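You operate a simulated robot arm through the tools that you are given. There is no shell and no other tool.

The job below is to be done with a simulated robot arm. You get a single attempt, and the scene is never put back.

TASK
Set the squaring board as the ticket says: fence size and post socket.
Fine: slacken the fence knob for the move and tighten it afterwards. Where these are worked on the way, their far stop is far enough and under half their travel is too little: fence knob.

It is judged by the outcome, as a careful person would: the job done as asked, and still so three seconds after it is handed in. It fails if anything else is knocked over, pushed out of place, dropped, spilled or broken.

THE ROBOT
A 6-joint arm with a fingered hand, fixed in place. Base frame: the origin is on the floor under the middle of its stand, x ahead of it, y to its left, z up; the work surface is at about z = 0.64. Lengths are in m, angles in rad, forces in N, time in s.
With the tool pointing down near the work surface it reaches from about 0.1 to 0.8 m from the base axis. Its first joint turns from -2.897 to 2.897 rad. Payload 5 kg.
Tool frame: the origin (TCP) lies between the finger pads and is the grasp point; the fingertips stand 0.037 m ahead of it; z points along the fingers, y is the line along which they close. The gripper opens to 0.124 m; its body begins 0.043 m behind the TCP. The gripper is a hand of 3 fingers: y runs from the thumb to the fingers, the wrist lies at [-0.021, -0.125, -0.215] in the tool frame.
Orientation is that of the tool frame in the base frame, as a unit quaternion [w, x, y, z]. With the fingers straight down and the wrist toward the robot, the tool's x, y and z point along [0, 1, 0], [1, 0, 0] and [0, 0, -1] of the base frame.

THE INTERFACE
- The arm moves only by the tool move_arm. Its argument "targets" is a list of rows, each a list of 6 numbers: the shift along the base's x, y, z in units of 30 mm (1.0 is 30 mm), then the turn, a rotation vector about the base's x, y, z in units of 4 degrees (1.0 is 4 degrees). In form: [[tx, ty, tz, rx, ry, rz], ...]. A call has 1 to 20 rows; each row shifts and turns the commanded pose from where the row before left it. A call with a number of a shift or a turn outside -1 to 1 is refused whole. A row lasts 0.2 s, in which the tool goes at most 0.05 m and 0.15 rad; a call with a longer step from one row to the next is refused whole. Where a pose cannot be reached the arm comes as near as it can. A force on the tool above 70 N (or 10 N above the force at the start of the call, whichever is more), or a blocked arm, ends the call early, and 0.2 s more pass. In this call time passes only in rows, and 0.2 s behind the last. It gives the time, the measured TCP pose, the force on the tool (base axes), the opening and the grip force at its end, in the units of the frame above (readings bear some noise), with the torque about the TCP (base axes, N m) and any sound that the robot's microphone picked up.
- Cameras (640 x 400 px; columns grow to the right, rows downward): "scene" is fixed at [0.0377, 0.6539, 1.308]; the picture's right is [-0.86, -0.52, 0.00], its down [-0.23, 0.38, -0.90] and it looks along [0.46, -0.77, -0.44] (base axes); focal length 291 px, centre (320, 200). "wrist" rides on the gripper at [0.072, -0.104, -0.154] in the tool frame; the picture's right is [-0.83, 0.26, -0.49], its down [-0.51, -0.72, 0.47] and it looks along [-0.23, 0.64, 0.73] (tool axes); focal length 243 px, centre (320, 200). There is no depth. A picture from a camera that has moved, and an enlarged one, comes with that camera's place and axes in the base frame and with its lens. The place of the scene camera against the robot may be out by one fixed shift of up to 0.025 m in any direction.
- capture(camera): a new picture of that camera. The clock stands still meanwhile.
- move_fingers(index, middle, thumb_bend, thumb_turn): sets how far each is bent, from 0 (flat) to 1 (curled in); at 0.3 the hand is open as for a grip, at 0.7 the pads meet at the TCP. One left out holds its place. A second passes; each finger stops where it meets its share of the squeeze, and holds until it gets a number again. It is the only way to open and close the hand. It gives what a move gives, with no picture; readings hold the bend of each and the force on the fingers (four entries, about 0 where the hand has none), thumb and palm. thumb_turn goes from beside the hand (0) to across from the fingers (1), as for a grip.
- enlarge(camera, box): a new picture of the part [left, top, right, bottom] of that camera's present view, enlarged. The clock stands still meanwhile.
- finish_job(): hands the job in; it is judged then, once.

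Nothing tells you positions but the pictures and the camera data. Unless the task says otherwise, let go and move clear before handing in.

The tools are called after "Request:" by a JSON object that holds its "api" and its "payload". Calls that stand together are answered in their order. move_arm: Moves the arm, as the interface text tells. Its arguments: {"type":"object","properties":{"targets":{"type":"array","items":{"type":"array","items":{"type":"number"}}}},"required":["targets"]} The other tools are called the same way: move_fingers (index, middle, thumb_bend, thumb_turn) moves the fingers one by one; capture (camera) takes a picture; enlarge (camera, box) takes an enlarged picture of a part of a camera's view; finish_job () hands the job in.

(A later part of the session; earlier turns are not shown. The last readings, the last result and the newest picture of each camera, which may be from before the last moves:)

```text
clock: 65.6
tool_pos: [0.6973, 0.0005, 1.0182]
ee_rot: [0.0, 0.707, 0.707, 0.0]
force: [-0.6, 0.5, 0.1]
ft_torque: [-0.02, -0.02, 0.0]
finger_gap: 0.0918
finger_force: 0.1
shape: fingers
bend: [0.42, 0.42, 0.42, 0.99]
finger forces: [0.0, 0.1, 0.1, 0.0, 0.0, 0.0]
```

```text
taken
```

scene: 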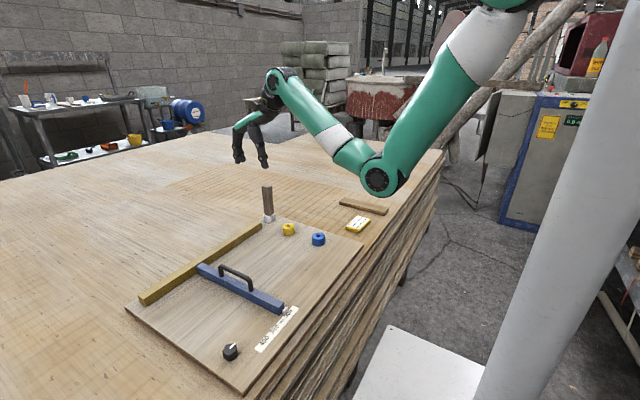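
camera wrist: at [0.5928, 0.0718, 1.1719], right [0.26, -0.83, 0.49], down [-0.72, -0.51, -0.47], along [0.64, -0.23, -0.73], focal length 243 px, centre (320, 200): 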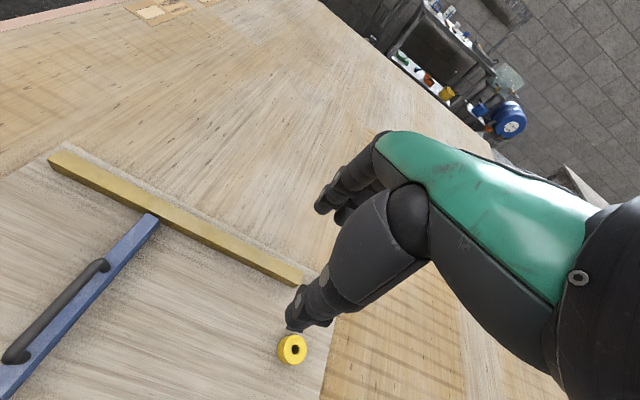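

The yellow socket shows at about (0.668, -0.127), but the post is hidden behind the hand. I'll move 0.2 m in -y so both appear left of the fingers.

Request:
{"api": "move_arm", "payload": {"targets": [[0, -0.83, 0, 0, 0, 0], [0, -0.83, 0, 0, 0, 0], [0, -0.83, 0, 0, 0, 0], [0, -0.83, 0, 0, 0, 0], [0, -0.83, 0, 0, 0, 0], [0, -0.83, 0, 0, 0, 0], [0, -0.83, 0, 0, 0, 0], [0, -0.83, 0, 0, 0, 0]]}}

Request:
{"api": "capture", "payload": {"camera": "wrist"}}

Request:
{"api": "enlarge", "payload": {"camera": "wrist", "box": [150, 190, 310, 330]}}

Request:
{"api": "enlarge", "payload": {"camera": "scene", "box": [245, 175, 305, 245]}}

```text
clock: 67.4
tool_pos: [0.6979, -0.198, 1.0196]
ee_rot: [0.0, 0.708, 0.706, 0.0]
force: [0.4, 0.6, 0.5]
ft_torque: [-0.03, 0.02, -0.04]
finger_gap: 0.0919
finger_force: 0.0
shape: fingers
bend: [0.42, 0.42, 0.42, 0.99]
finger forces: [0.0, 0.0, 0.0, 0.1, 0.0, 0.0]
```

```text
taken
camera wrist: at [0.5936, -0.1263, 1.1726], right [0.26, -0.83, 0.49], down [-0.72, -0.51, -0.47], along [0.64, -0.23, -0.73], focal length 243 px, centre (320, 200)
```

wrist: 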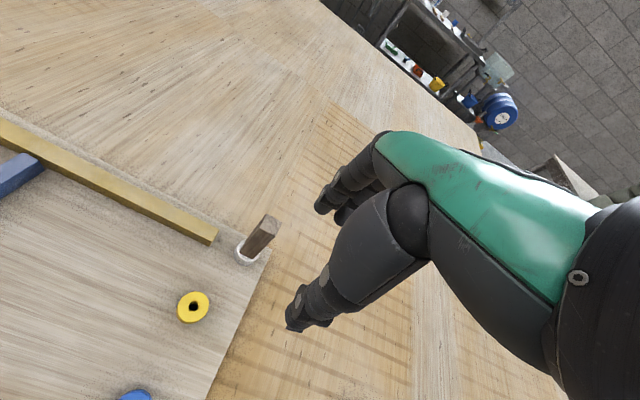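

```text
2.86 times, centred on (230, 260) of wrist
camera zoom: at [0.5936, -0.1263, 1.1726], right [0.26, -0.83, 0.49], down [-0.72, -0.51, -0.47], along [0.64, -0.23, -0.73], focal length 693 px, centre (577, 29)
```

zoom: 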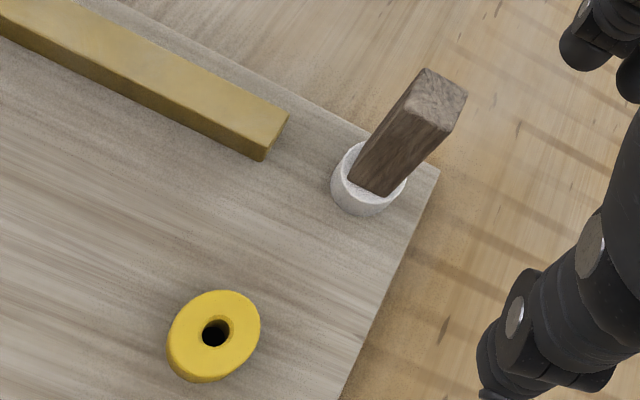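

```text
5.71 times, centred on (275, 210) of scene
camera zoom: at [0.0377, 0.6539, 1.308], right [-0.86, -0.52, 0.0], down [-0.23, 0.38, -0.9], along [0.46, -0.77, -0.44], focal length 1663 px, centre (577, 143)
```

zoom: 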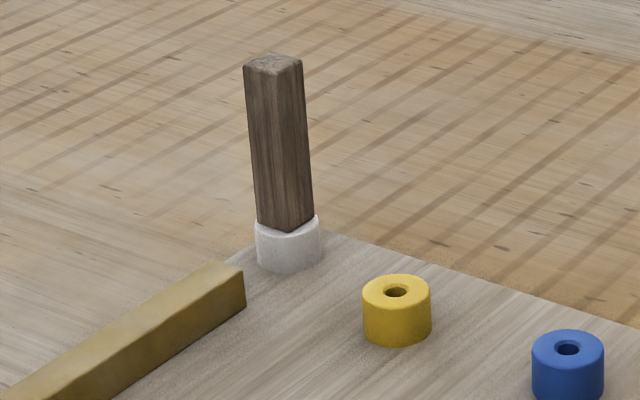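

The post is about 28 mm square, standing at (0.801, -0.172) with its top near z 0.82, and the yellow hole is at about (0.671, -0.135). I'll zoom in on both to measure the shift between the sockets precisely.

Request:
{"api": "enlarge", "payload": {"camera": "wrist", "box": [225, 205, 285, 270]}}

Request:
{"api": "enlarge", "payload": {"camera": "wrist", "box": [165, 280, 220, 335]}}

Request:
{"api": "enlarge", "payload": {"camera": "scene", "box": [255, 205, 305, 240]}}

```text
6.15 times, centred on (255, 238) of wrist
camera zoom: at [0.5936, -0.1263, 1.1726], right [0.26, -0.83, 0.49], down [-0.72, -0.51, -0.47], along [0.64, -0.23, -0.73], focal length 1493 px, centre (720, -31)
```

zoom: 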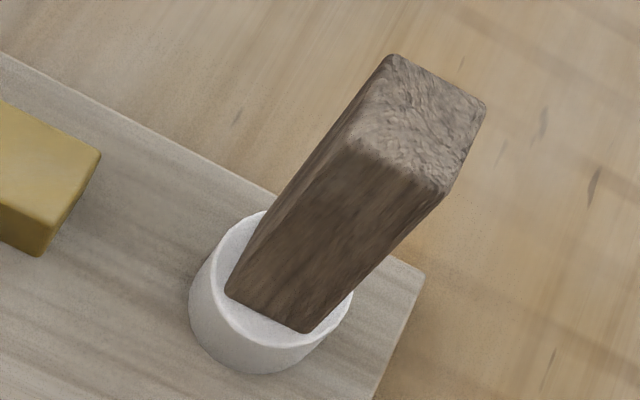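

```text
7.27 times, centred on (192, 308) of wrist
camera zoom: at [0.5936, -0.1263, 1.1726], right [0.26, -0.83, 0.49], down [-0.72, -0.51, -0.47], along [0.64, -0.23, -0.73], focal length 1764 px, centre (1247, -582)
```

zoom: 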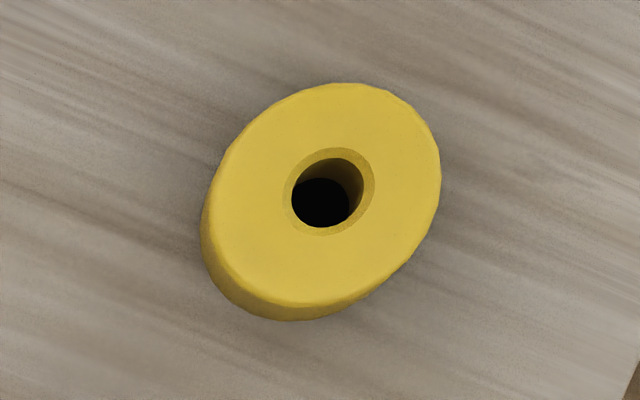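

```text
11.43 times, centred on (280, 222) of scene
camera zoom: at [0.0377, 0.6539, 1.308], right [-0.86, -0.52, 0.0], down [-0.23, 0.38, -0.9], along [0.46, -0.77, -0.44], focal length 3326 px, centre (777, -57)
```

zoom: 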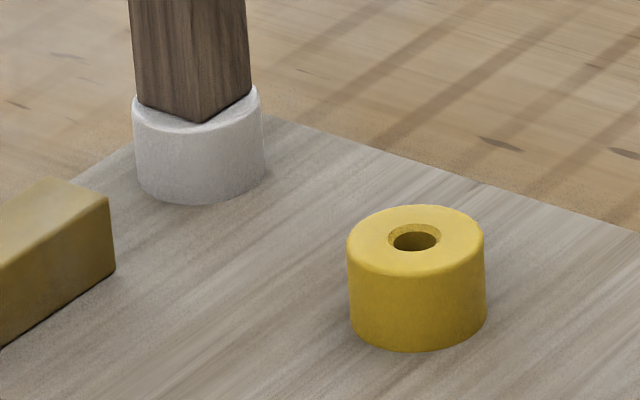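

The yellow hole is about 16 mm across with a small countersink. To measure the socket-to-socket shift free of camera error, I'll move the hand by my estimate (-130, +36 mm) and check whether the yellow socket lands on the same pixels as the white one did.

Request:
{"api": "move_arm", "payload": {"targets": [[-0.866, 0.24, 0, 0, 0, 0], [-0.866, 0.24, 0, 0, 0, 0], [-0.866, 0.24, 0, 0, 0, 0], [-0.866, 0.24, 0, 0, 0, 0], [-0.866, 0.24, 0, 0, 0, 0], [0, 0, 0, 0, 0, 0]]}}

Request:
{"api": "capture", "payload": {"camera": "wrist"}}

Request:
{"api": "enlarge", "payload": {"camera": "wrist", "box": [225, 205, 285, 270]}}

```text
clock: 68.8
tool_pos: [0.5677, -0.1636, 1.0199]
ee_rot: [-0.001, 0.707, 0.707, -0.001]
force: [0.4, -0.4, 0.2]
ft_torque: [-0.06, 0.0, 0.03]
finger_gap: 0.092
finger_force: 0.0
shape: fingers
bend: [0.42, 0.42, 0.42, 0.99]
finger forces: [0.0, 0.0, 0.0, 0.0, 0.0, 0.1]
```

```text
taken
camera wrist: at [0.4643, -0.0907, 1.1729], right [0.26, -0.83, 0.49], down [-0.72, -0.51, -0.47], along [0.64, -0.23, -0.73], focal length 243 px, centre (320, 200)
```

wrist: 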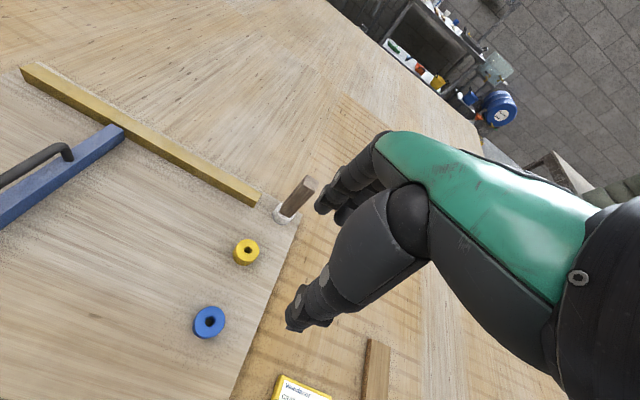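

```text
6.15 times, centred on (255, 238) of wrist
camera zoom: at [0.4643, -0.0907, 1.1729], right [0.26, -0.83, 0.49], down [-0.72, -0.51, -0.47], along [0.64, -0.23, -0.73], focal length 1493 px, centre (720, -31)
```

zoom: 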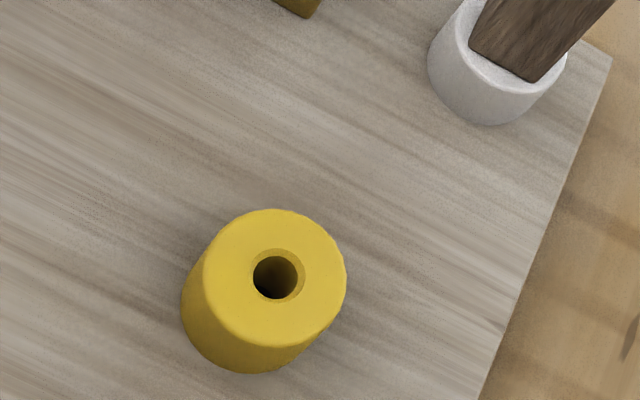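

Yellow lands within 7 zoomed pixels of where white was, so the true shift from white to yellow is about (-131, +38 mm). Next I move above the post at z 0.90 and open the fingers wide.

Request:
{"api": "move_arm", "payload": {"targets": [[0.97, -0.035, -0.5, 0, 0, 0], [0.97, -0.035, -0.5, 0, 0, 0], [0.97, -0.035, -0.5, 0, 0, 0], [0.97, -0.035, -0.5, 0, 0, 0], [0.97, -0.035, -0.5, 0, 0, 0], [0.97, -0.035, -0.5, 0, 0, 0], [0.97, -0.035, -0.5, 0, 0, 0], [0.97, -0.035, -0.5, 0, 0, 0]]}}

Request:
{"api": "move_fingers", "payload": {"index": 0.35, "middle": 0.35, "thumb_bend": 0.35}}

Request:
{"api": "capture", "payload": {"camera": "wrist"}}

Request:
{"api": "enlarge", "payload": {"camera": "scene", "box": [200, 120, 360, 240]}}

```text
clock: 70.6
tool_pos: [0.8016, -0.1702, 0.9011]
ee_rot: [0.0, 0.707, 0.707, 0.001]
force: [0.3, 0.8, -0.4]
ft_torque: [-0.01, -0.02, 0.02]
finger_gap: 0.092
finger_force: 0.0
shape: fingers
bend: [0.42, 0.42, 0.42, 0.99]
finger forces: [0.0, 0.0, 0.1, 0.0, 0.0, 0.0]
```

```text
clock: 71.6
tool_pos: [0.8024, -0.1711, 0.9004]
ee_rot: [0.0, 0.707, 0.707, 0.0]
force: [0.0, -0.1, -0.1]
ft_torque: [-0.01, -0.06, 0.02]
finger_gap: 0.1132
finger_force: 0.0
shape: fingers
bend: [0.35, 0.35, 0.35, 0.98]
finger forces: [0.0, 0.0, 0.0, 0.0, 0.0, 0.0]
```

```text
taken
camera wrist: at [0.6968, -0.0993, 1.0533], right [0.26, -0.83, 0.49], down [-0.72, -0.51, -0.47], along [0.64, -0.23, -0.73], focal length 243 px, centre (320, 200)
```

wrist: 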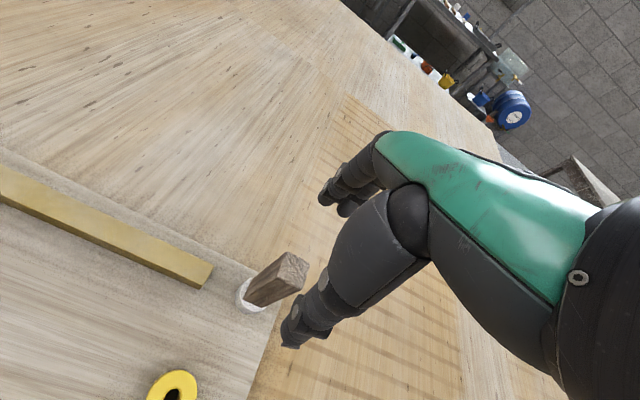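

```text
3.33 times, centred on (280, 180) of scene
camera zoom: at [0.0377, 0.6539, 1.308], right [-0.86, -0.52, 0.0], down [-0.23, 0.38, -0.9], along [0.46, -0.77, -0.44], focal length 970 px, centre (453, 267)
```

zoom: 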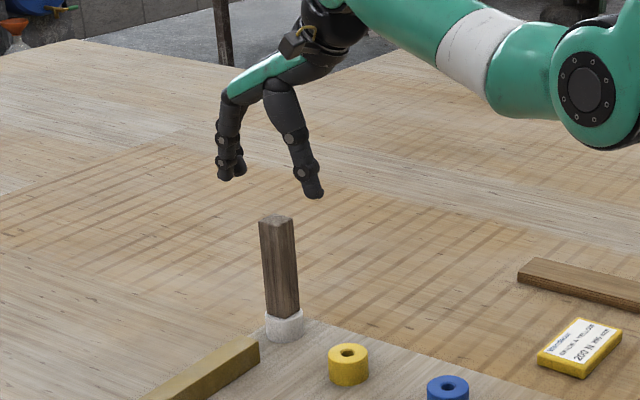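

The post top is at about (0.801, -0.174), centred under the open hand. I'll go down in two stages.

Request:
{"api": "move_arm", "payload": {"targets": [[0, -0.08, -0.6, 0, 0, 0], [0, 0, -0.6, 0, 0, 0], [0, 0, -0.6, 0, 0, 0], [0, 0, -0.6, 0, 0, 0]]}}

Request:
{"api": "capture", "payload": {"camera": "wrist"}}

Request:
{"api": "enlarge", "payload": {"camera": "scene", "box": [200, 120, 360, 240]}}

```text
clock: 72.6
tool_pos: [0.8002, -0.1747, 0.8268]
ee_rot: [0.0, 0.707, 0.707, 0.0]
force: [0.7, 0.2, 0.5]
ft_torque: [0.03, 0.0, -0.02]
finger_gap: 0.1132
finger_force: 0.0
shape: fingers
bend: [0.35, 0.35, 0.35, 0.98]
finger forces: [0.0, 0.0, 0.0, 0.1, 0.1, 0.0]
```

```text
taken
camera wrist: at [0.6966, -0.1023, 0.9797], right [0.26, -0.83, 0.49], down [-0.72, -0.51, -0.47], along [0.64, -0.23, -0.73], focal length 243 px, centre (320, 200)
```

wrist: 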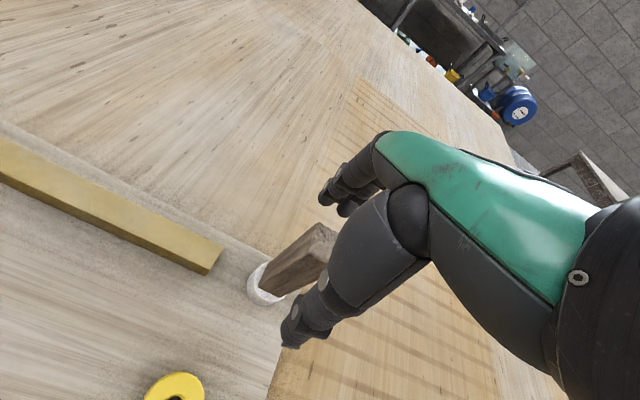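

```text
3.33 times, centred on (280, 180) of scene
camera zoom: at [0.0377, 0.6539, 1.308], right [-0.86, -0.52, 0.0], down [-0.23, 0.38, -0.9], along [0.46, -0.77, -0.44], focal length 970 px, centre (453, 267)
```

zoom: 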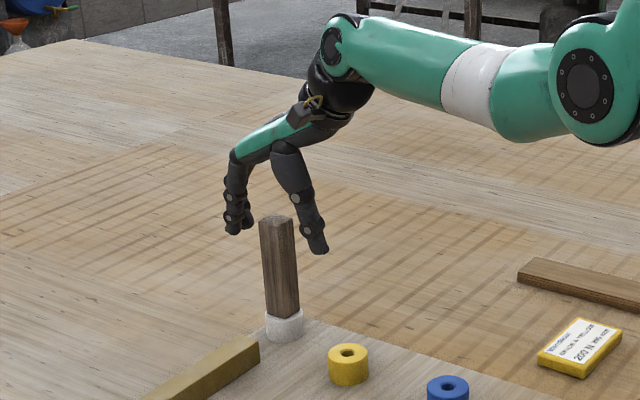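

The fingers straddle the post well. Going down the last 40 mm.

Request:
{"api": "move_arm", "payload": {"targets": [[0, 0, -0.45, 0, 0, 0], [0, 0, -0.45, 0, 0, 0], [0, 0, -0.43, 0, 0, 0]]}}

Request:
{"api": "capture", "payload": {"camera": "wrist"}}

Request:
{"api": "enlarge", "payload": {"camera": "scene", "box": [200, 120, 360, 240]}}

```text
clock: 73.4
tool_pos: [0.8002, -0.1729, 0.786]
ee_rot: [0.0, 0.708, 0.706, 0.0]
force: [0.2, -0.1, -0.6]
ft_torque: [0.03, 0.01, 0.01]
finger_gap: 0.1131
finger_force: 0.1
shape: fingers
bend: [0.35, 0.35, 0.35, 0.98]
finger forces: [0.0, 0.0, 0.1, 0.1, 0.1, 0.1]
```

```text
taken
camera wrist: at [0.6963, -0.1012, 0.9393], right [0.26, -0.83, 0.49], down [-0.72, -0.51, -0.47], along [0.64, -0.23, -0.73], focal length 243 px, centre (320, 200)
```

wrist: 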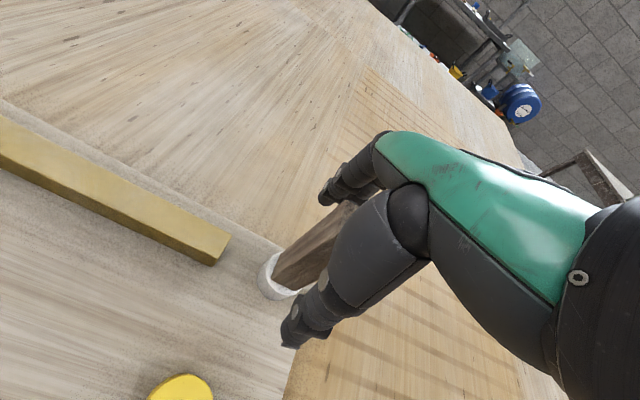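

```text
3.33 times, centred on (280, 180) of scene
camera zoom: at [0.0377, 0.6539, 1.308], right [-0.86, -0.52, 0.0], down [-0.23, 0.38, -0.9], along [0.46, -0.77, -0.44], focal length 970 px, centre (453, 267)
```

zoom: 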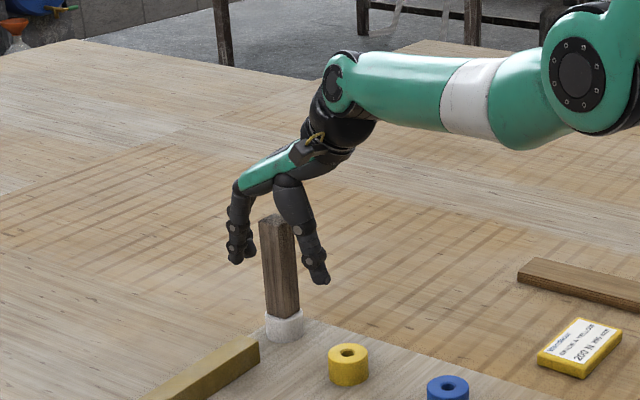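

Everything is clear. I'll close the fingers in two steps so the post isn't pushed to one side.

Request:
{"api": "move_fingers", "payload": {"index": 0.54, "middle": 0.54, "thumb_bend": 0.54}}

Request:
{"api": "enlarge", "payload": {"camera": "wrist", "box": [250, 180, 370, 320]}}

Request:
{"api": "enlarge", "payload": {"camera": "scene", "box": [240, 150, 320, 230]}}

```text
clock: 74.4
tool_pos: [0.8002, -0.173, 0.7852]
ee_rot: [0.0, 0.707, 0.707, 0.001]
force: [0.7, 0.1, -0.5]
ft_torque: [0.0, -0.01, 0.01]
finger_gap: 0.0555
finger_force: 0.2
shape: fingers
bend: [0.54, 0.54, 0.54, 1.0]
finger forces: [0.0, 0.0, 0.0, 0.0, 0.0, 0.0]
```

```text
2.86 times, centred on (310, 250) of wrist
camera zoom: at [0.6963, -0.1013, 0.9393], right [0.26, -0.83, 0.49], down [-0.72, -0.51, -0.47], along [0.64, -0.23, -0.73], focal length 693 px, centre (349, 57)
```

zoom: 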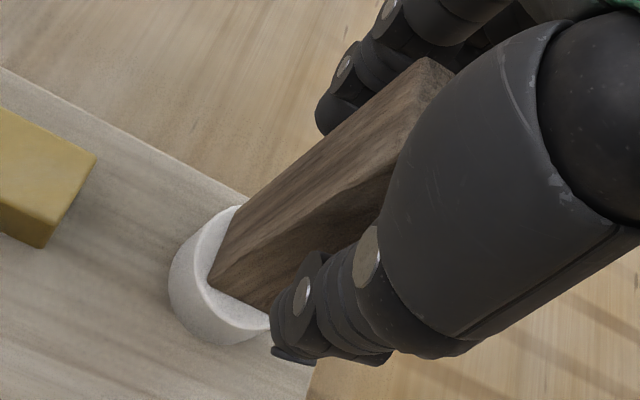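

```text
5.00 times, centred on (280, 190) of scene
camera zoom: at [0.0377, 0.6539, 1.308], right [-0.86, -0.52, 0.0], down [-0.23, 0.38, -0.9], along [0.46, -0.77, -0.44], focal length 1455 px, centre (520, 250)
```

zoom: 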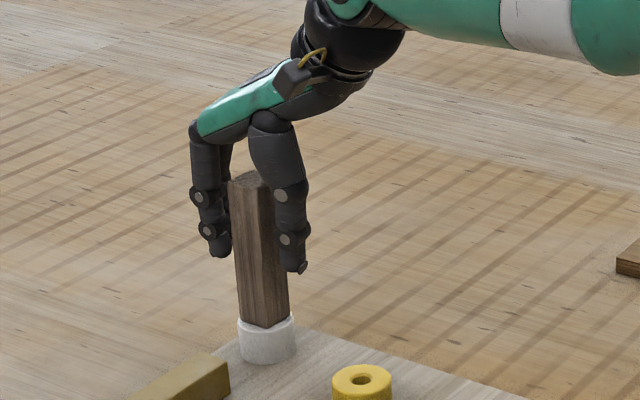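

The post is centred between thumb and fingers. Now closing to a grip.

Request:
{"api": "move_fingers", "payload": {"index": 0.7, "middle": 0.7, "thumb_bend": 0.7}}

Request:
{"api": "enlarge", "payload": {"camera": "wrist", "box": [250, 180, 370, 320]}}

Request:
{"api": "enlarge", "payload": {"camera": "scene", "box": [240, 150, 320, 230]}}

```text
clock: 75.4
tool_pos: [0.8013, -0.173, 0.7864]
ee_rot: [0.0, 0.707, 0.708, 0.0]
force: [-0.1, 0.4, 0.1]
ft_torque: [-0.03, 0.0, 0.01]
finger_gap: 0.0332
finger_force: 14.0
shape: fingers
bend: [0.63, 0.65, 0.61, 1.0]
finger forces: [6.6, 7.5, 0.0, 0.0, 13.6, 0.0]
```

```text
2.86 times, centred on (310, 250) of wrist
camera zoom: at [0.6963, -0.1013, 0.9393], right [0.26, -0.83, 0.49], down [-0.72, -0.51, -0.47], along [0.64, -0.23, -0.73], focal length 693 px, centre (349, 57)
```

zoom: 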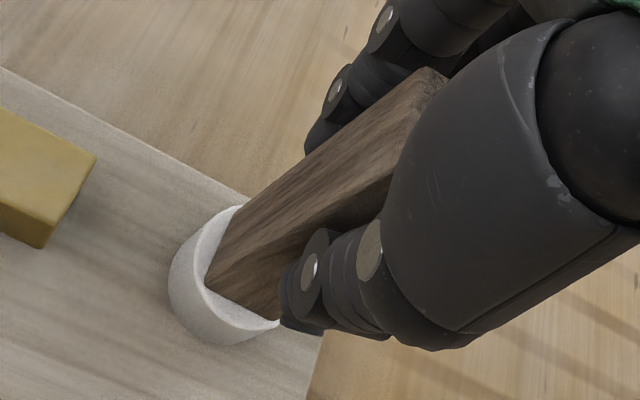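

```text
5.00 times, centred on (280, 190) of scene
camera zoom: at [0.0377, 0.6539, 1.308], right [-0.86, -0.52, 0.0], down [-0.23, 0.38, -0.9], along [0.46, -0.77, -0.44], focal length 1455 px, centre (520, 250)
```

zoom: 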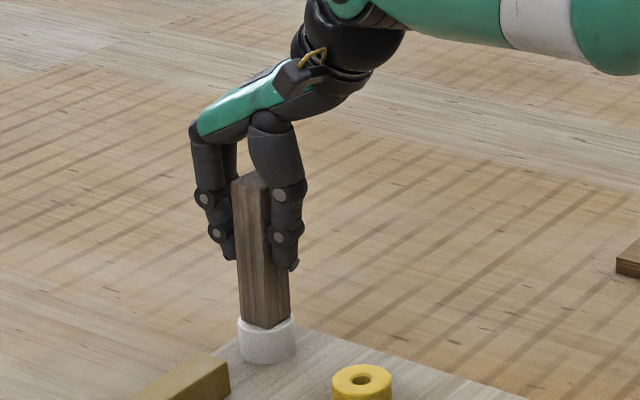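

The grip is firm and balanced (14 N on each side). I'll lift straight up 60 mm and check that the post comes free.

Request:
{"api": "move_arm", "payload": {"targets": [[0, 0, 0.3, 0, 0, 0], [0, 0, 0.4, 0, 0, 0], [0, 0, 0.4, 0, 0, 0], [0, 0, 0.4, 0, 0, 0], [0, 0, 0.5, 0, 0, 0], [0, 0, 0, 0, 0, 0]]}}

Request:
{"api": "capture", "payload": {"camera": "wrist"}}

Request:
{"api": "enlarge", "payload": {"camera": "scene", "box": [240, 150, 320, 240]}}

```text
clock: 76.8
tool_pos: [0.8022, -0.1727, 0.8481]
ee_rot: [0.0, 0.708, 0.706, 0.0]
force: [0.0, -0.8, -1.1]
ft_torque: [0.02, 0.03, 0.01]
finger_gap: 0.0332
finger_force: 13.3
shape: fingers
bend: [0.63, 0.65, 0.61, 1.0]
finger forces: [6.6, 7.0, 0.1, 0.1, 13.7, 0.1]
```

```text
taken
camera wrist: at [0.6973, -0.102, 1.0003], right [0.26, -0.83, 0.49], down [-0.72, -0.51, -0.47], along [0.64, -0.23, -0.73], focal length 243 px, centre (320, 200)
```

wrist: 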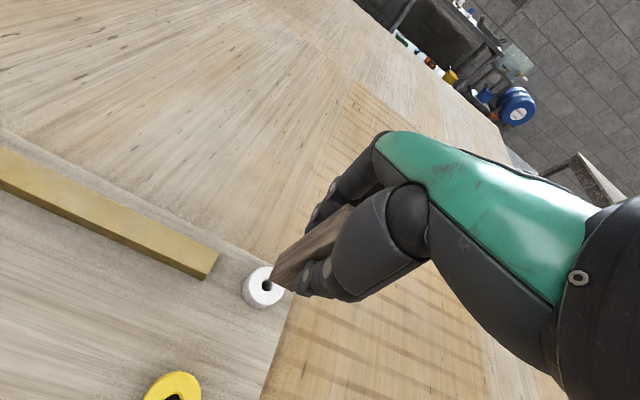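

```text
4.44 times, centred on (280, 195) of scene
camera zoom: at [0.0377, 0.6539, 1.308], right [-0.86, -0.52, 0.0], down [-0.23, 0.38, -0.9], along [0.46, -0.77, -0.44], focal length 1293 px, centre (498, 222)
```

zoom: 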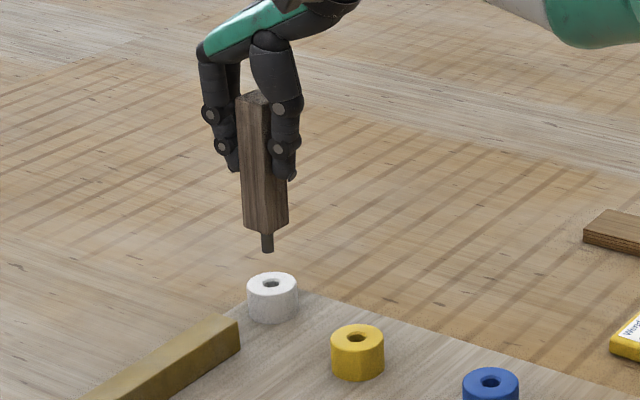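

The post came free, showing a peg about 13 mm across and 24 mm long, and the holes are about 16–17 mm. I'll carry it by (-131, +38 mm) to above the yellow socket.

Request:
{"api": "move_arm", "payload": {"targets": [[-0.546, 0.159, 0, 0, 0, 0], [-0.546, 0.159, 0, 0, 0, 0], [-0.546, 0.159, 0, 0, 0, 0], [-0.546, 0.159, 0, 0, 0, 0], [-0.546, 0.159, 0, 0, 0, 0], [-0.546, 0.159, 0, 0, 0, 0], [-0.546, 0.159, 0, 0, 0, 0], [-0.546, 0.159, 0, 0, 0, 0], [0, 0, 0, 0, 0, 0]]}}

Request:
{"api": "capture", "payload": {"camera": "wrist"}}

Request:
{"api": "enlarge", "payload": {"camera": "scene", "box": [250, 170, 330, 250]}}

Request:
{"api": "enlarge", "payload": {"camera": "wrist", "box": [230, 240, 310, 320]}}

```text
clock: 78.8
tool_pos: [0.6704, -0.1353, 0.8465]
ee_rot: [0.0, 0.707, 0.707, 0.0]
force: [-0.4, -0.1, -1.4]
ft_torque: [0.01, 0.0, -0.03]
finger_gap: 0.0332
finger_force: 13.4
shape: fingers
bend: [0.63, 0.65, 0.61, 1.0]
finger forces: [6.6, 7.0, 0.1, 0.1, 13.5, 0.0]
```

```text
taken
camera wrist: at [0.5646, -0.0635, 1.0003], right [0.26, -0.83, 0.49], down [-0.72, -0.51, -0.47], along [0.64, -0.23, -0.73], focal length 243 px, centre (320, 200)
```

wrist: 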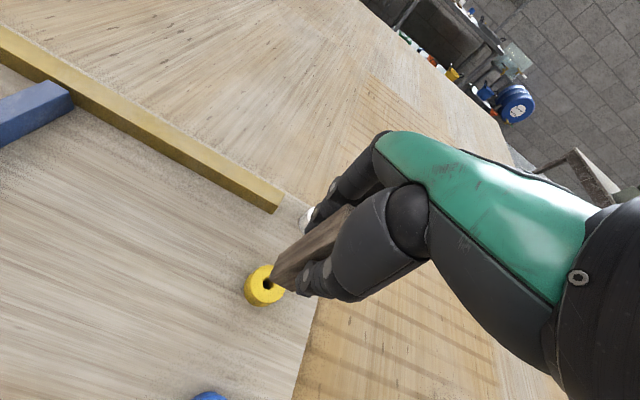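

```text
5.00 times, centred on (290, 210) of scene
camera zoom: at [0.0377, 0.6539, 1.308], right [-0.86, -0.52, 0.0], down [-0.23, 0.38, -0.9], along [0.46, -0.77, -0.44], focal length 1455 px, centre (470, 150)
```

zoom: 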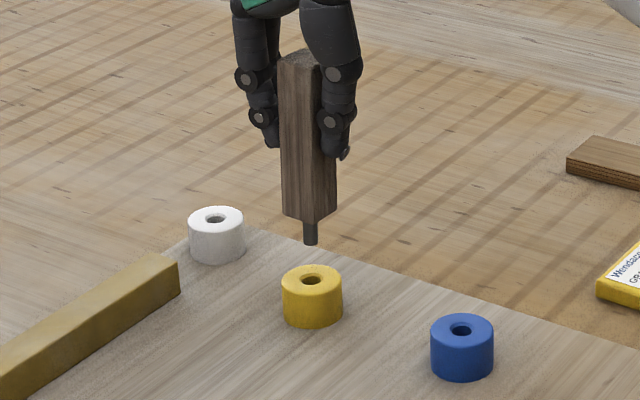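

```text
5.00 times, centred on (270, 280) of wrist
camera zoom: at [0.5646, -0.0635, 1.0003], right [0.26, -0.83, 0.49], down [-0.72, -0.51, -0.47], along [0.64, -0.23, -0.73], focal length 1213 px, centre (570, -200)
```

zoom: 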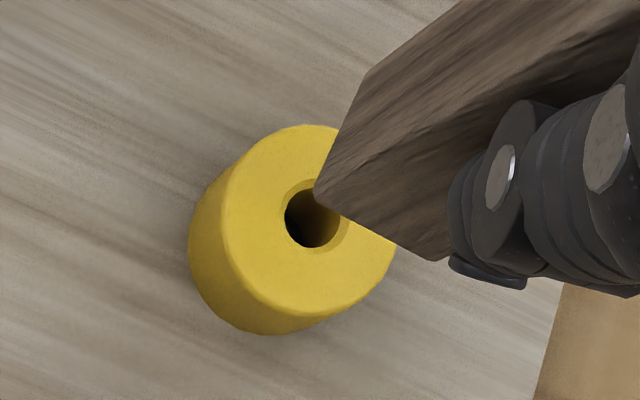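

The peg hangs right above the yellow hole in the scene view and the wrist view matches what white showed. I'll lower 24 mm and look again before it enters.

Request:
{"api": "move_arm", "payload": {"targets": [[0, 0, -0.2, 0, 0, 0], [0, 0, -0.2, 0, 0, 0], [0, 0, -0.2, 0, 0, 0], [0, 0, -0.2, 0, 0, 0], [0, 0, 0, 0, 0, 0]]}}

Request:
{"api": "enlarge", "payload": {"camera": "scene", "box": [270, 200, 320, 245]}}

Request:
{"api": "enlarge", "payload": {"camera": "wrist", "box": [230, 240, 310, 320]}}

```text
clock: 80.0
tool_pos: [0.6695, -0.1355, 0.8227]
ee_rot: [0.0, 0.707, 0.707, 0.0]
force: [-0.6, 0.8, -0.1]
ft_torque: [-0.03, -0.03, 0.03]
finger_gap: 0.0333
finger_force: 13.7
shape: fingers
bend: [0.63, 0.65, 0.61, 1.0]
finger forces: [6.6, 7.0, 0.0, 0.0, 13.6, 0.0]
```

```text
8.89 times, centred on (295, 222) of scene
camera zoom: at [0.0377, 0.6539, 1.308], right [-0.86, -0.52, 0.0], down [-0.23, 0.38, -0.9], along [0.46, -0.77, -0.44], focal length 2587 px, centre (542, 0)
```

zoom: 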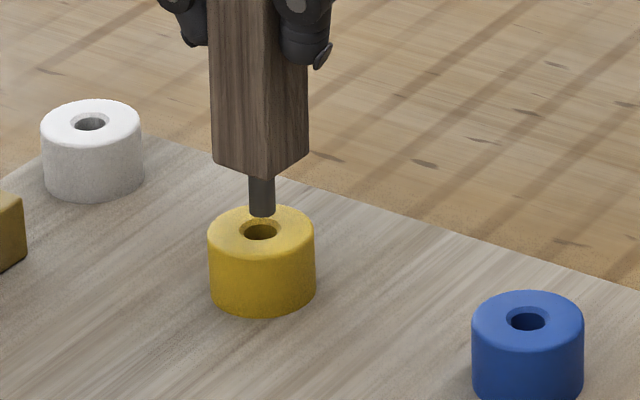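

```text
5.00 times, centred on (270, 280) of wrist
camera zoom: at [0.5642, -0.0635, 0.9764], right [0.26, -0.83, 0.49], down [-0.72, -0.51, -0.47], along [0.64, -0.23, -0.73], focal length 1213 px, centre (570, -200)
```

zoom: 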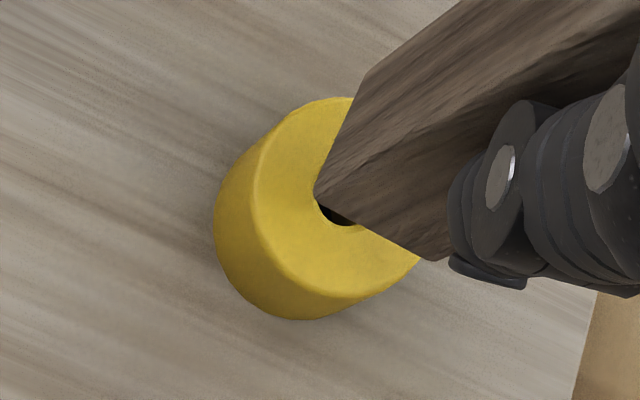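

Scene and wrist both show the peg within about 2 mm of the hole axis, perhaps slightly towards the camera. I'll lower 7 mm more for a closer look with the gap nearly closed.

Request:
{"api": "move_arm", "payload": {"targets": [[0.02, -0.02, -0.12, 0, 0, 0], [0.02, -0.02, -0.12, 0, 0, 0], [0, 0, 0, 0, 0, 0]]}}

Request:
{"api": "enlarge", "payload": {"camera": "scene", "box": [275, 212, 305, 240]}}

Request:
{"api": "enlarge", "payload": {"camera": "wrist", "box": [250, 240, 310, 300]}}

```text
clock: 80.8
tool_pos: [0.6708, -0.1376, 0.8161]
ee_rot: [0.001, 0.707, 0.707, 0.001]
force: [0.6, -0.1, -1.0]
ft_torque: [-0.01, 0.03, 0.01]
finger_gap: 0.033
finger_force: 13.6
shape: fingers
bend: [0.63, 0.65, 0.61, 1.0]
finger forces: [6.5, 7.0, 0.1, 0.0, 13.7, 0.0]
```

```text
14.29 times, centred on (290, 226) of scene
camera zoom: at [0.0377, 0.6539, 1.308], right [-0.86, -0.52, 0.0], down [-0.23, 0.38, -0.9], along [0.46, -0.77, -0.44], focal length 4157 px, centre (749, -171)
```

zoom: 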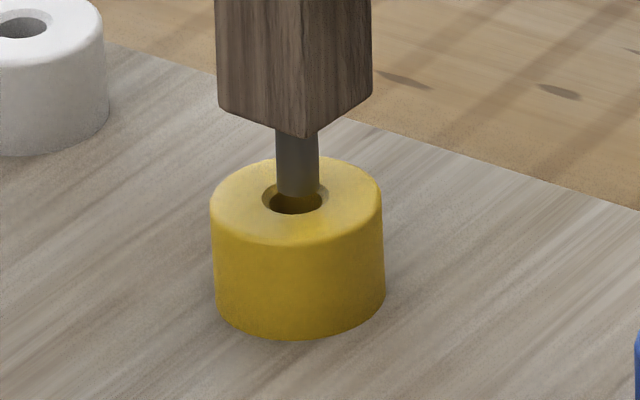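

```text
6.67 times, centred on (280, 270) of wrist
camera zoom: at [0.566, -0.0649, 0.9692], right [0.26, -0.83, 0.49], down [-0.72, -0.51, -0.47], along [0.64, -0.23, -0.73], focal length 1618 px, centre (587, -267)
```

zoom: 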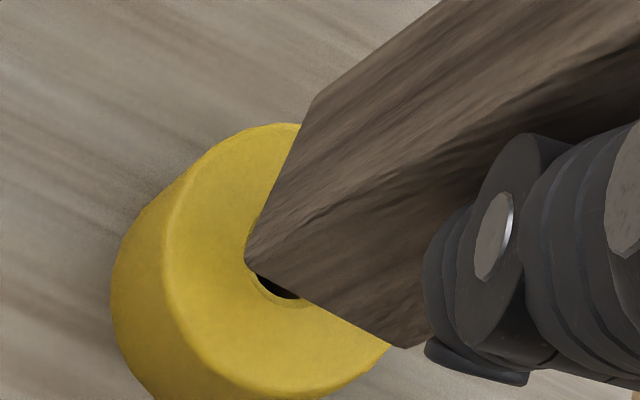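

The peg tip now looks centred over the hole and just above it. I'll lower slowly and watch the force.

Request:
{"api": "move_arm", "payload": {"targets": [[0, 0, -0.1, 0, 0, 0], [0, 0, -0.1, 0, 0, 0], [0, 0, -0.1, 0, 0, 0], [0, 0, 0, 0, 0, 0]]}}

Request:
{"api": "enlarge", "payload": {"camera": "scene", "box": [275, 212, 305, 240]}}

```text
clock: 81.8
tool_pos: [0.671, -0.137, 0.8082]
ee_rot: [0.0, 0.707, 0.707, 0.0]
force: [0.5, -0.2, -2.3]
ft_torque: [-0.01, 0.0, 0.0]
finger_gap: 0.033
finger_force: 14.2
shape: fingers
bend: [0.63, 0.65, 0.61, 1.0]
finger forces: [6.6, 7.0, 0.0, 0.0, 13.5, 0.0]
```

```text
14.29 times, centred on (290, 226) of scene
camera zoom: at [0.0377, 0.6539, 1.308], right [-0.86, -0.52, 0.0], down [-0.23, 0.38, -0.9], along [0.46, -0.77, -0.44], focal length 4157 px, centre (749, -171)
```

zoom: 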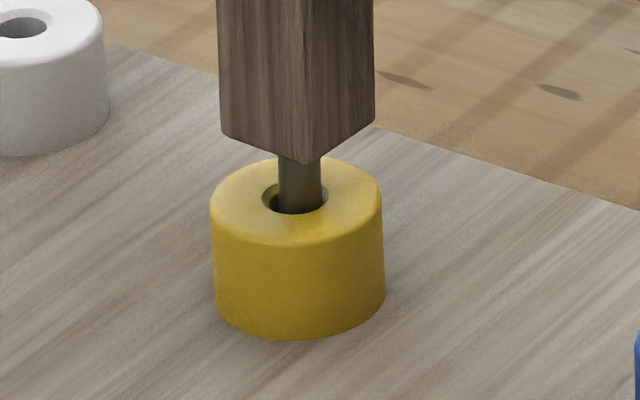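

The peg tip is entering the hole with no contact force, about 1 mm to one side. I'll correct that slightly and keep lowering.

Request:
{"api": "move_arm", "payload": {"targets": [[0.03, 0.017, -0.08, 0, 0, 0], [0, 0, -0.1, 0, 0, 0], [0, 0, -0.1, 0, 0, 0], [0, 0, 0, 0, 0, 0]]}}

Request:
{"api": "enlarge", "payload": {"camera": "scene", "box": [275, 212, 305, 240]}}

```text
clock: 82.8
tool_pos: [0.6719, -0.1363, 0.799]
ee_rot: [0.001, 0.707, 0.708, 0.0]
force: [-0.4, -0.2, -0.5]
ft_torque: [-0.04, -0.03, 0.03]
finger_gap: 0.0333
finger_force: 13.8
shape: fingers
bend: [0.63, 0.65, 0.61, 1.0]
finger forces: [6.6, 7.0, 0.0, 0.0, 13.6, 0.1]
```

```text
14.29 times, centred on (290, 226) of scene
camera zoom: at [0.0377, 0.6539, 1.308], right [-0.86, -0.52, 0.0], down [-0.23, 0.38, -0.9], along [0.46, -0.77, -0.44], focal length 4157 px, centre (749, -171)
```

zoom: 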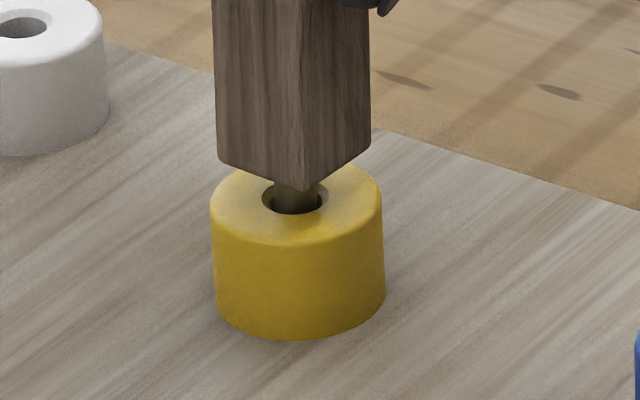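

The peg is inside the hole and running free. Continuing down to the seat.

Request:
{"api": "move_arm", "payload": {"targets": [[0.01, 0, -0.1, 0, 0, 0], [0, 0, -0.1, 0, 0, 0], [0, 0, -0.1, 0, 0, 0], [0, 0, 0, 0, 0, 0]]}}

Request:
{"api": "enlarge", "payload": {"camera": "scene", "box": [275, 212, 305, 240]}}

```text
clock: 83.8
tool_pos: [0.6726, -0.1371, 0.7908]
ee_rot: [0.0, 0.706, 0.708, 0.0]
force: [0.1, -1.3, 0.0]
ft_torque: [0.0, 0.0, -0.02]
finger_gap: 0.033
finger_force: 13.9
shape: fingers
bend: [0.63, 0.65, 0.61, 1.0]
finger forces: [6.6, 7.1, 0.0, 0.0, 13.5, 0.0]
```

```text
14.29 times, centred on (290, 226) of scene
camera zoom: at [0.0377, 0.6539, 1.308], right [-0.86, -0.52, 0.0], down [-0.23, 0.38, -0.9], along [0.46, -0.77, -0.44], focal length 4157 px, centre (749, -171)
```

zoom: 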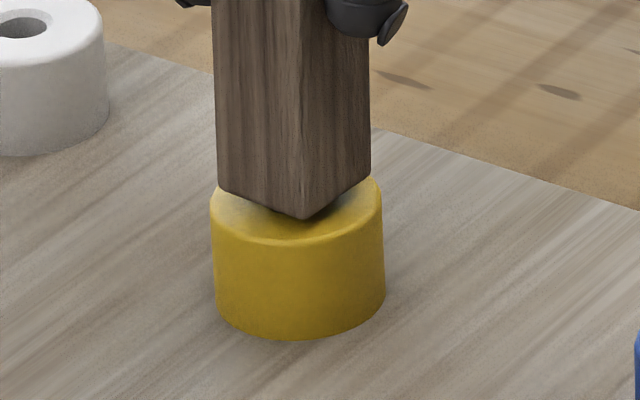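

About 4 mm to go and still no contact. Lowering in fine steps until it seats.

Request:
{"api": "move_arm", "payload": {"targets": [[0, 0, -0.05, 0, 0, 0], [0, 0, -0.05, 0, 0, 0], [0, 0, -0.04, 0, 0, 0], [0, 0, 0, 0, 0, 0]]}}

Request:
{"api": "enlarge", "payload": {"camera": "scene", "box": [275, 212, 305, 240]}}

```text
clock: 84.8
tool_pos: [0.6712, -0.136, 0.7868]
ee_rot: [0.001, 0.707, 0.707, 0.0]
force: [-0.4, -0.4, 0.8]
ft_torque: [-0.02, 0.02, -0.03]
finger_gap: 0.0333
finger_force: 13.4
shape: fingers
bend: [0.63, 0.65, 0.61, 1.0]
finger forces: [6.7, 7.2, 0.1, 0.0, 13.5, 0.0]
```

```text
14.29 times, centred on (290, 226) of scene
camera zoom: at [0.0377, 0.6539, 1.308], right [-0.86, -0.52, 0.0], down [-0.23, 0.38, -0.9], along [0.46, -0.77, -0.44], focal length 4157 px, centre (749, -171)
```

zoom: 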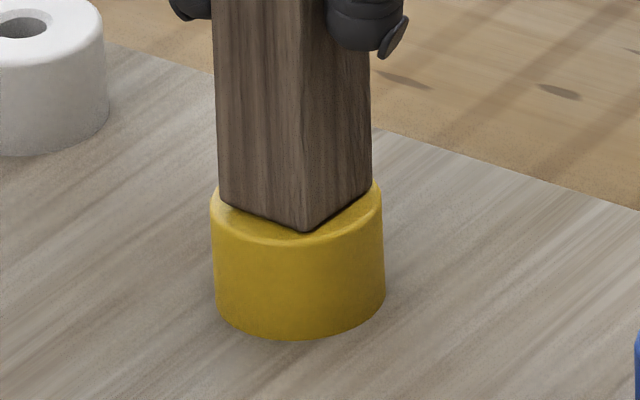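

It is all but seated. One more millimetre to feel the contact.

Request:
{"api": "move_arm", "payload": {"targets": [[0, 0, -0.03, 0, 0, 0], [0, 0, -0.02, 0, 0, 0], [0, 0, 0, 0, 0, 0]]}}

Request:
{"api": "enlarge", "payload": {"camera": "scene", "box": [275, 212, 305, 240]}}

```text
clock: 85.6
tool_pos: [0.6719, -0.136, 0.7836]
ee_rot: [0.002, 0.707, 0.707, 0.001]
force: [1.0, 1.9, 11.9]
ft_torque: [0.02, 0.08, -0.04]
finger_gap: 0.0329
finger_force: 14.9
shape: fingers
bend: [0.63, 0.65, 0.62, 1.0]
finger forces: [7.6, 7.8, 0.1, 0.0, 14.8, 0.0]
```

```text
14.29 times, centred on (290, 226) of scene
camera zoom: at [0.0377, 0.6539, 1.308], right [-0.86, -0.52, 0.0], down [-0.23, 0.38, -0.9], along [0.46, -0.77, -0.44], focal length 4157 px, centre (749, -171)
```

zoom: 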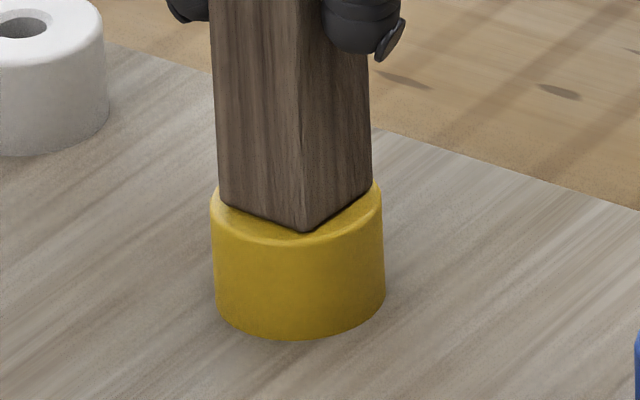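

The post is seated (12 N of contact, same height as in the white socket). I'll ease the pressure and open the fingers in steps.

Request:
{"api": "move_arm", "payload": {"targets": [[0, 0, 0.03, 0, 0, 0], [0, 0, 0, 0, 0, 0]]}}

Request:
{"api": "move_fingers", "payload": {"index": 0.56, "middle": 0.57, "thumb_bend": 0.55}}

Request:
{"api": "enlarge", "payload": {"camera": "scene", "box": [250, 160, 330, 245]}}

Request:
{"api": "capture", "payload": {"camera": "wrist"}}

```text
clock: 86.2
tool_pos: [0.672, -0.1365, 0.7847]
ee_rot: [0.0, 0.707, 0.707, 0.0]
force: [1.5, 1.9, 9.4]
ft_torque: [0.0, -0.02, 0.06]
finger_gap: 0.0331
finger_force: 15.0
shape: fingers
bend: [0.63, 0.65, 0.62, 1.0]
finger forces: [8.0, 8.3, 0.1, 0.0, 14.3, 0.0]
```

```text
clock: 87.2
tool_pos: [0.6725, -0.1358, 0.7843]
ee_rot: [0.0, 0.707, 0.707, 0.0]
force: [-0.5, -0.6, 0.2]
ft_torque: [0.0, 0.0, 0.03]
finger_gap: 0.0498
finger_force: 0.0
shape: fingers
bend: [0.56, 0.56, 0.55, 1.0]
finger forces: [0.1, 0.1, 0.0, 0.0, 0.0, 0.0]
```

```text
4.71 times, centred on (290, 202) of scene
camera zoom: at [0.0377, 0.6539, 1.308], right [-0.86, -0.52, 0.0], down [-0.23, 0.38, -0.9], along [0.46, -0.77, -0.44], focal length 1370 px, centre (461, 188)
```

zoom: 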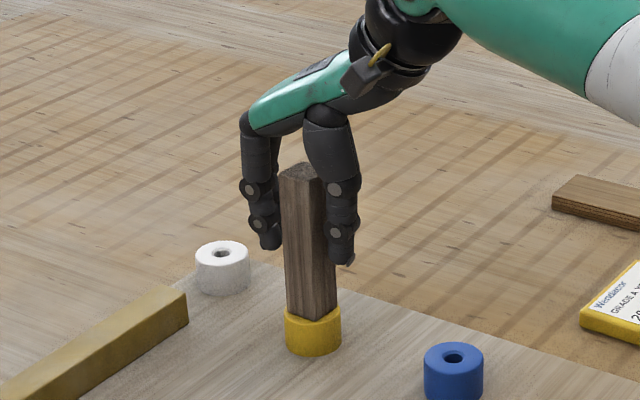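

```text
taken
camera wrist: at [0.5672, -0.0644, 0.9382], right [0.26, -0.83, 0.49], down [-0.72, -0.51, -0.47], along [0.64, -0.23, -0.73], focal length 243 px, centre (320, 200)
```

wrist: 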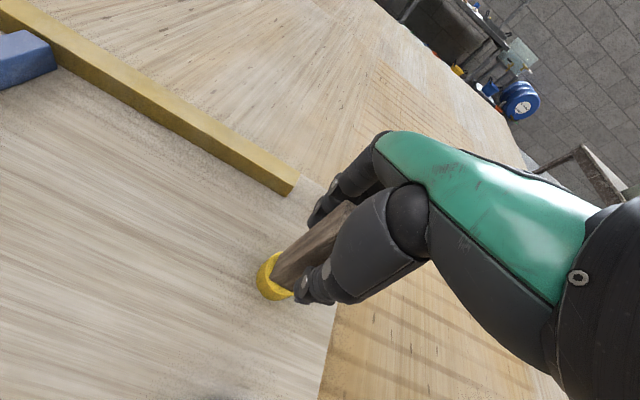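

The post stands by itself in the yellow socket with the fingers free of it. I'll open them fully and then lift straight up and clear.

Request:
{"api": "move_fingers", "payload": {"index": 0.35, "middle": 0.35, "thumb_bend": 0.35}}

Request:
{"api": "move_arm", "payload": {"targets": [[0, 0, 0.3, 0, 0, 0], [0, 0, 0.6, 0, 0, 0], [0, 0, 0.8, 0, 0, 0], [0, 0, 0.8, 0, 0, 0], [0, 0, 0.8, 0, 0, 0], [0, 0, 0.8, 0, 0, 0], [0, 0, 0.8, 0, 0, 0]]}}

Request:
{"api": "capture", "payload": {"camera": "scene"}}

Request:
{"api": "capture", "payload": {"camera": "wrist"}}

```text
clock: 88.2
tool_pos: [0.6725, -0.1352, 0.7851]
ee_rot: [0.0, 0.707, 0.707, 0.0]
force: [-0.5, 0.0, 0.2]
ft_torque: [-0.03, 0.03, 0.0]
finger_gap: 0.1132
finger_force: 0.1
shape: fingers
bend: [0.35, 0.35, 0.35, 0.98]
finger forces: [0.1, 0.0, 0.1, 0.0, 0.0, 0.1]
```

```text
clock: 89.8
tool_pos: [0.6714, -0.1353, 0.9319]
ee_rot: [0.0, 0.707, 0.708, 0.0]
force: [-0.1, -0.8, -0.2]
ft_torque: [0.0, 0.01, 0.02]
finger_gap: 0.1133
finger_force: 0.1
shape: fingers
bend: [0.35, 0.35, 0.35, 0.98]
finger forces: [0.0, 0.0, 0.0, 0.1, 0.1, 0.1]
```

```text
taken
```

scene: 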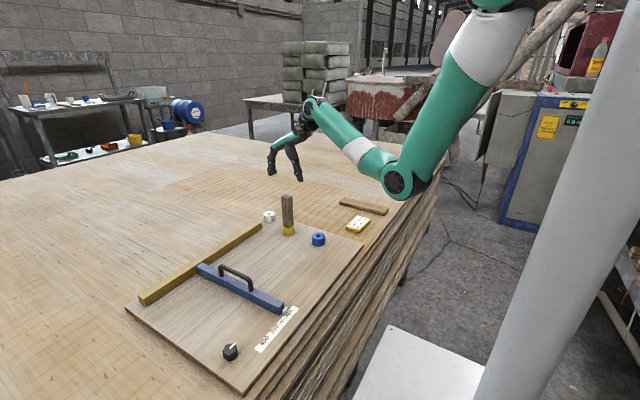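

```text
taken
camera wrist: at [0.5668, -0.0648, 1.0848], right [0.26, -0.83, 0.49], down [-0.72, -0.51, -0.47], along [0.64, -0.23, -0.73], focal length 243 px, centre (320, 200)
```

wrist: 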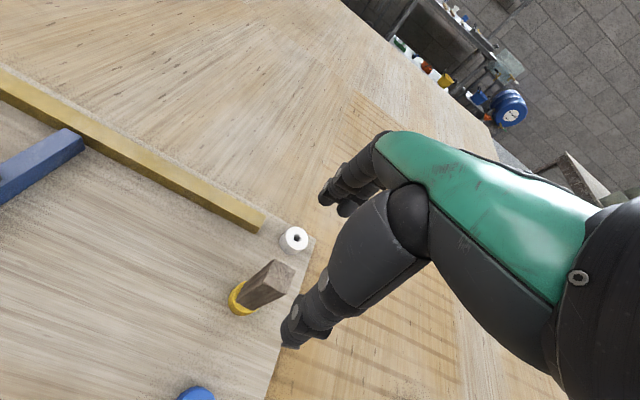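

The post stands upright in the yellow socket and the hand is clear. I'll do a final close check of the fence pointer, knob, post and ticket.

Request:
{"api": "enlarge", "payload": {"camera": "scene", "box": [280, 305, 296, 317]}}

Request:
{"api": "enlarge", "payload": {"camera": "scene", "box": [210, 300, 310, 370]}}

Request:
{"api": "enlarge", "payload": {"camera": "scene", "box": [255, 185, 385, 250]}}

Request:
{"api": "enlarge", "payload": {"camera": "scene", "box": [340, 208, 376, 238]}}

```text
16.00 times, centred on (288, 311) of scene
camera zoom: at [0.0377, 0.6539, 1.308], right [-0.86, -0.52, 0.0], down [-0.23, 0.38, -0.9], along [0.46, -0.77, -0.44], focal length 4656 px, centre (832, -1576)
```

zoom: 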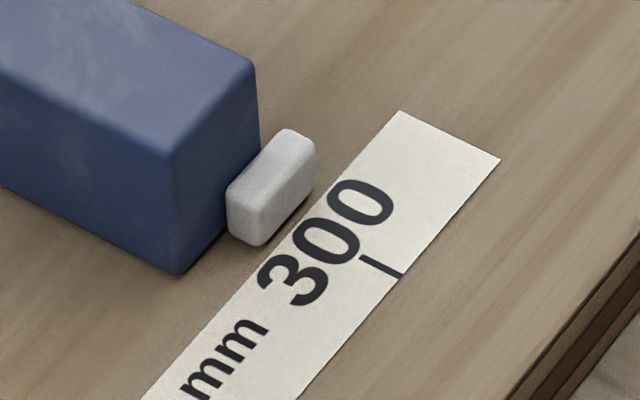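

```text
5.71 times, centred on (260, 335) of scene
camera zoom: at [0.0377, 0.6539, 1.308], right [-0.86, -0.52, 0.0], down [-0.23, 0.38, -0.9], along [0.46, -0.77, -0.44], focal length 1663 px, centre (663, -571)
```

zoom: 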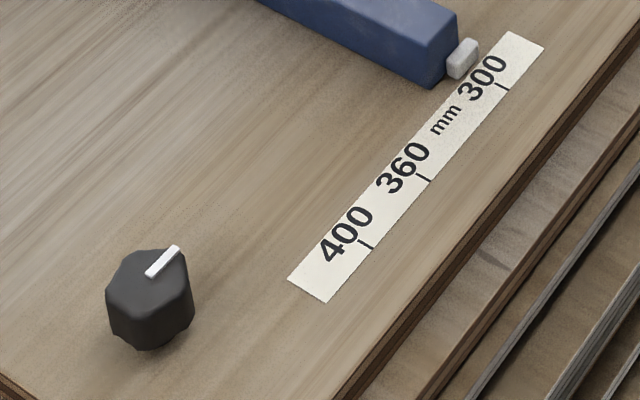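

```text
4.92 times, centred on (320, 218) of scene
camera zoom: at [0.0377, 0.6539, 1.308], right [-0.86, -0.52, 0.0], down [-0.23, 0.38, -0.9], along [0.46, -0.77, -0.44], focal length 1433 px, centre (320, 114)
```

zoom: 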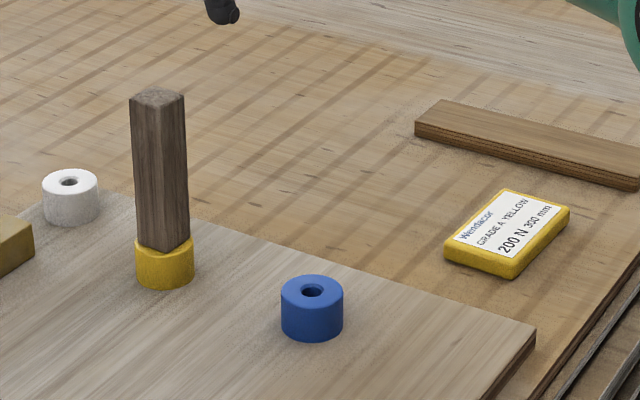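

```text
13.33 times, centred on (358, 223) of scene
camera zoom: at [0.0377, 0.6539, 1.308], right [-0.86, -0.52, 0.0], down [-0.23, 0.38, -0.9], along [0.46, -0.77, -0.44], focal length 3880 px, centre (-187, -107)
```

zoom: 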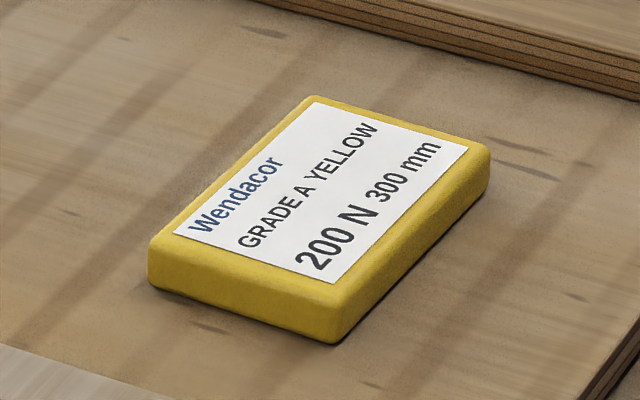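

Everything checks out: the ticket says yellow and 300 mm, the pointer is at 300, the knob mark is back at its tight position and the post is upright in the yellow socket. I'll move the arm further away before handing in.

Request:
{"api": "move_arm", "payload": {"targets": [[0, 0, 0.8, 0, 0, 0], [0, 0, 0.8, 0, 0, 0], [0, 0, 0.8, 0, 0, 0], [0, 0.5, 0.8, 0, 0, 0], [0, 0.5, 0.5, 0, 0, 0], [0, 0.5, 0, 0, 0, 0], [0, 0, 0, 0, 0, 0]]}}

Request:
{"api": "capture", "payload": {"camera": "scene"}}

```text
clock: 91.4
tool_pos: [0.6717, -0.0892, 1.044]
ee_rot: [0.0, 0.707, 0.707, 0.0]
force: [0.9, 0.1, 0.2]
ft_torque: [-0.01, 0.02, 0.0]
finger_gap: 0.1135
finger_force: 0.1
shape: fingers
bend: [0.35, 0.35, 0.35, 0.98]
finger forces: [0.0, 0.0, 0.1, 0.0, 0.1, 0.0]
```

```text
taken
```

scene: 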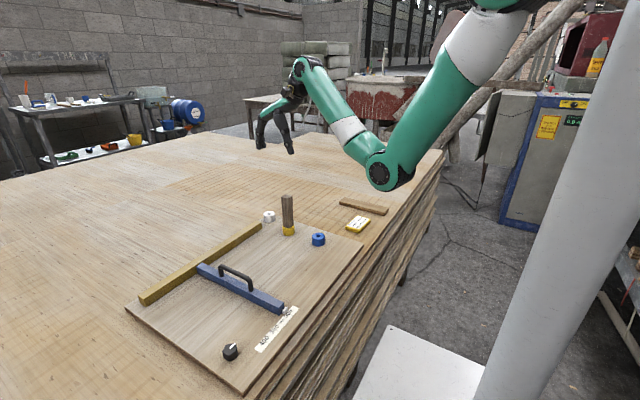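

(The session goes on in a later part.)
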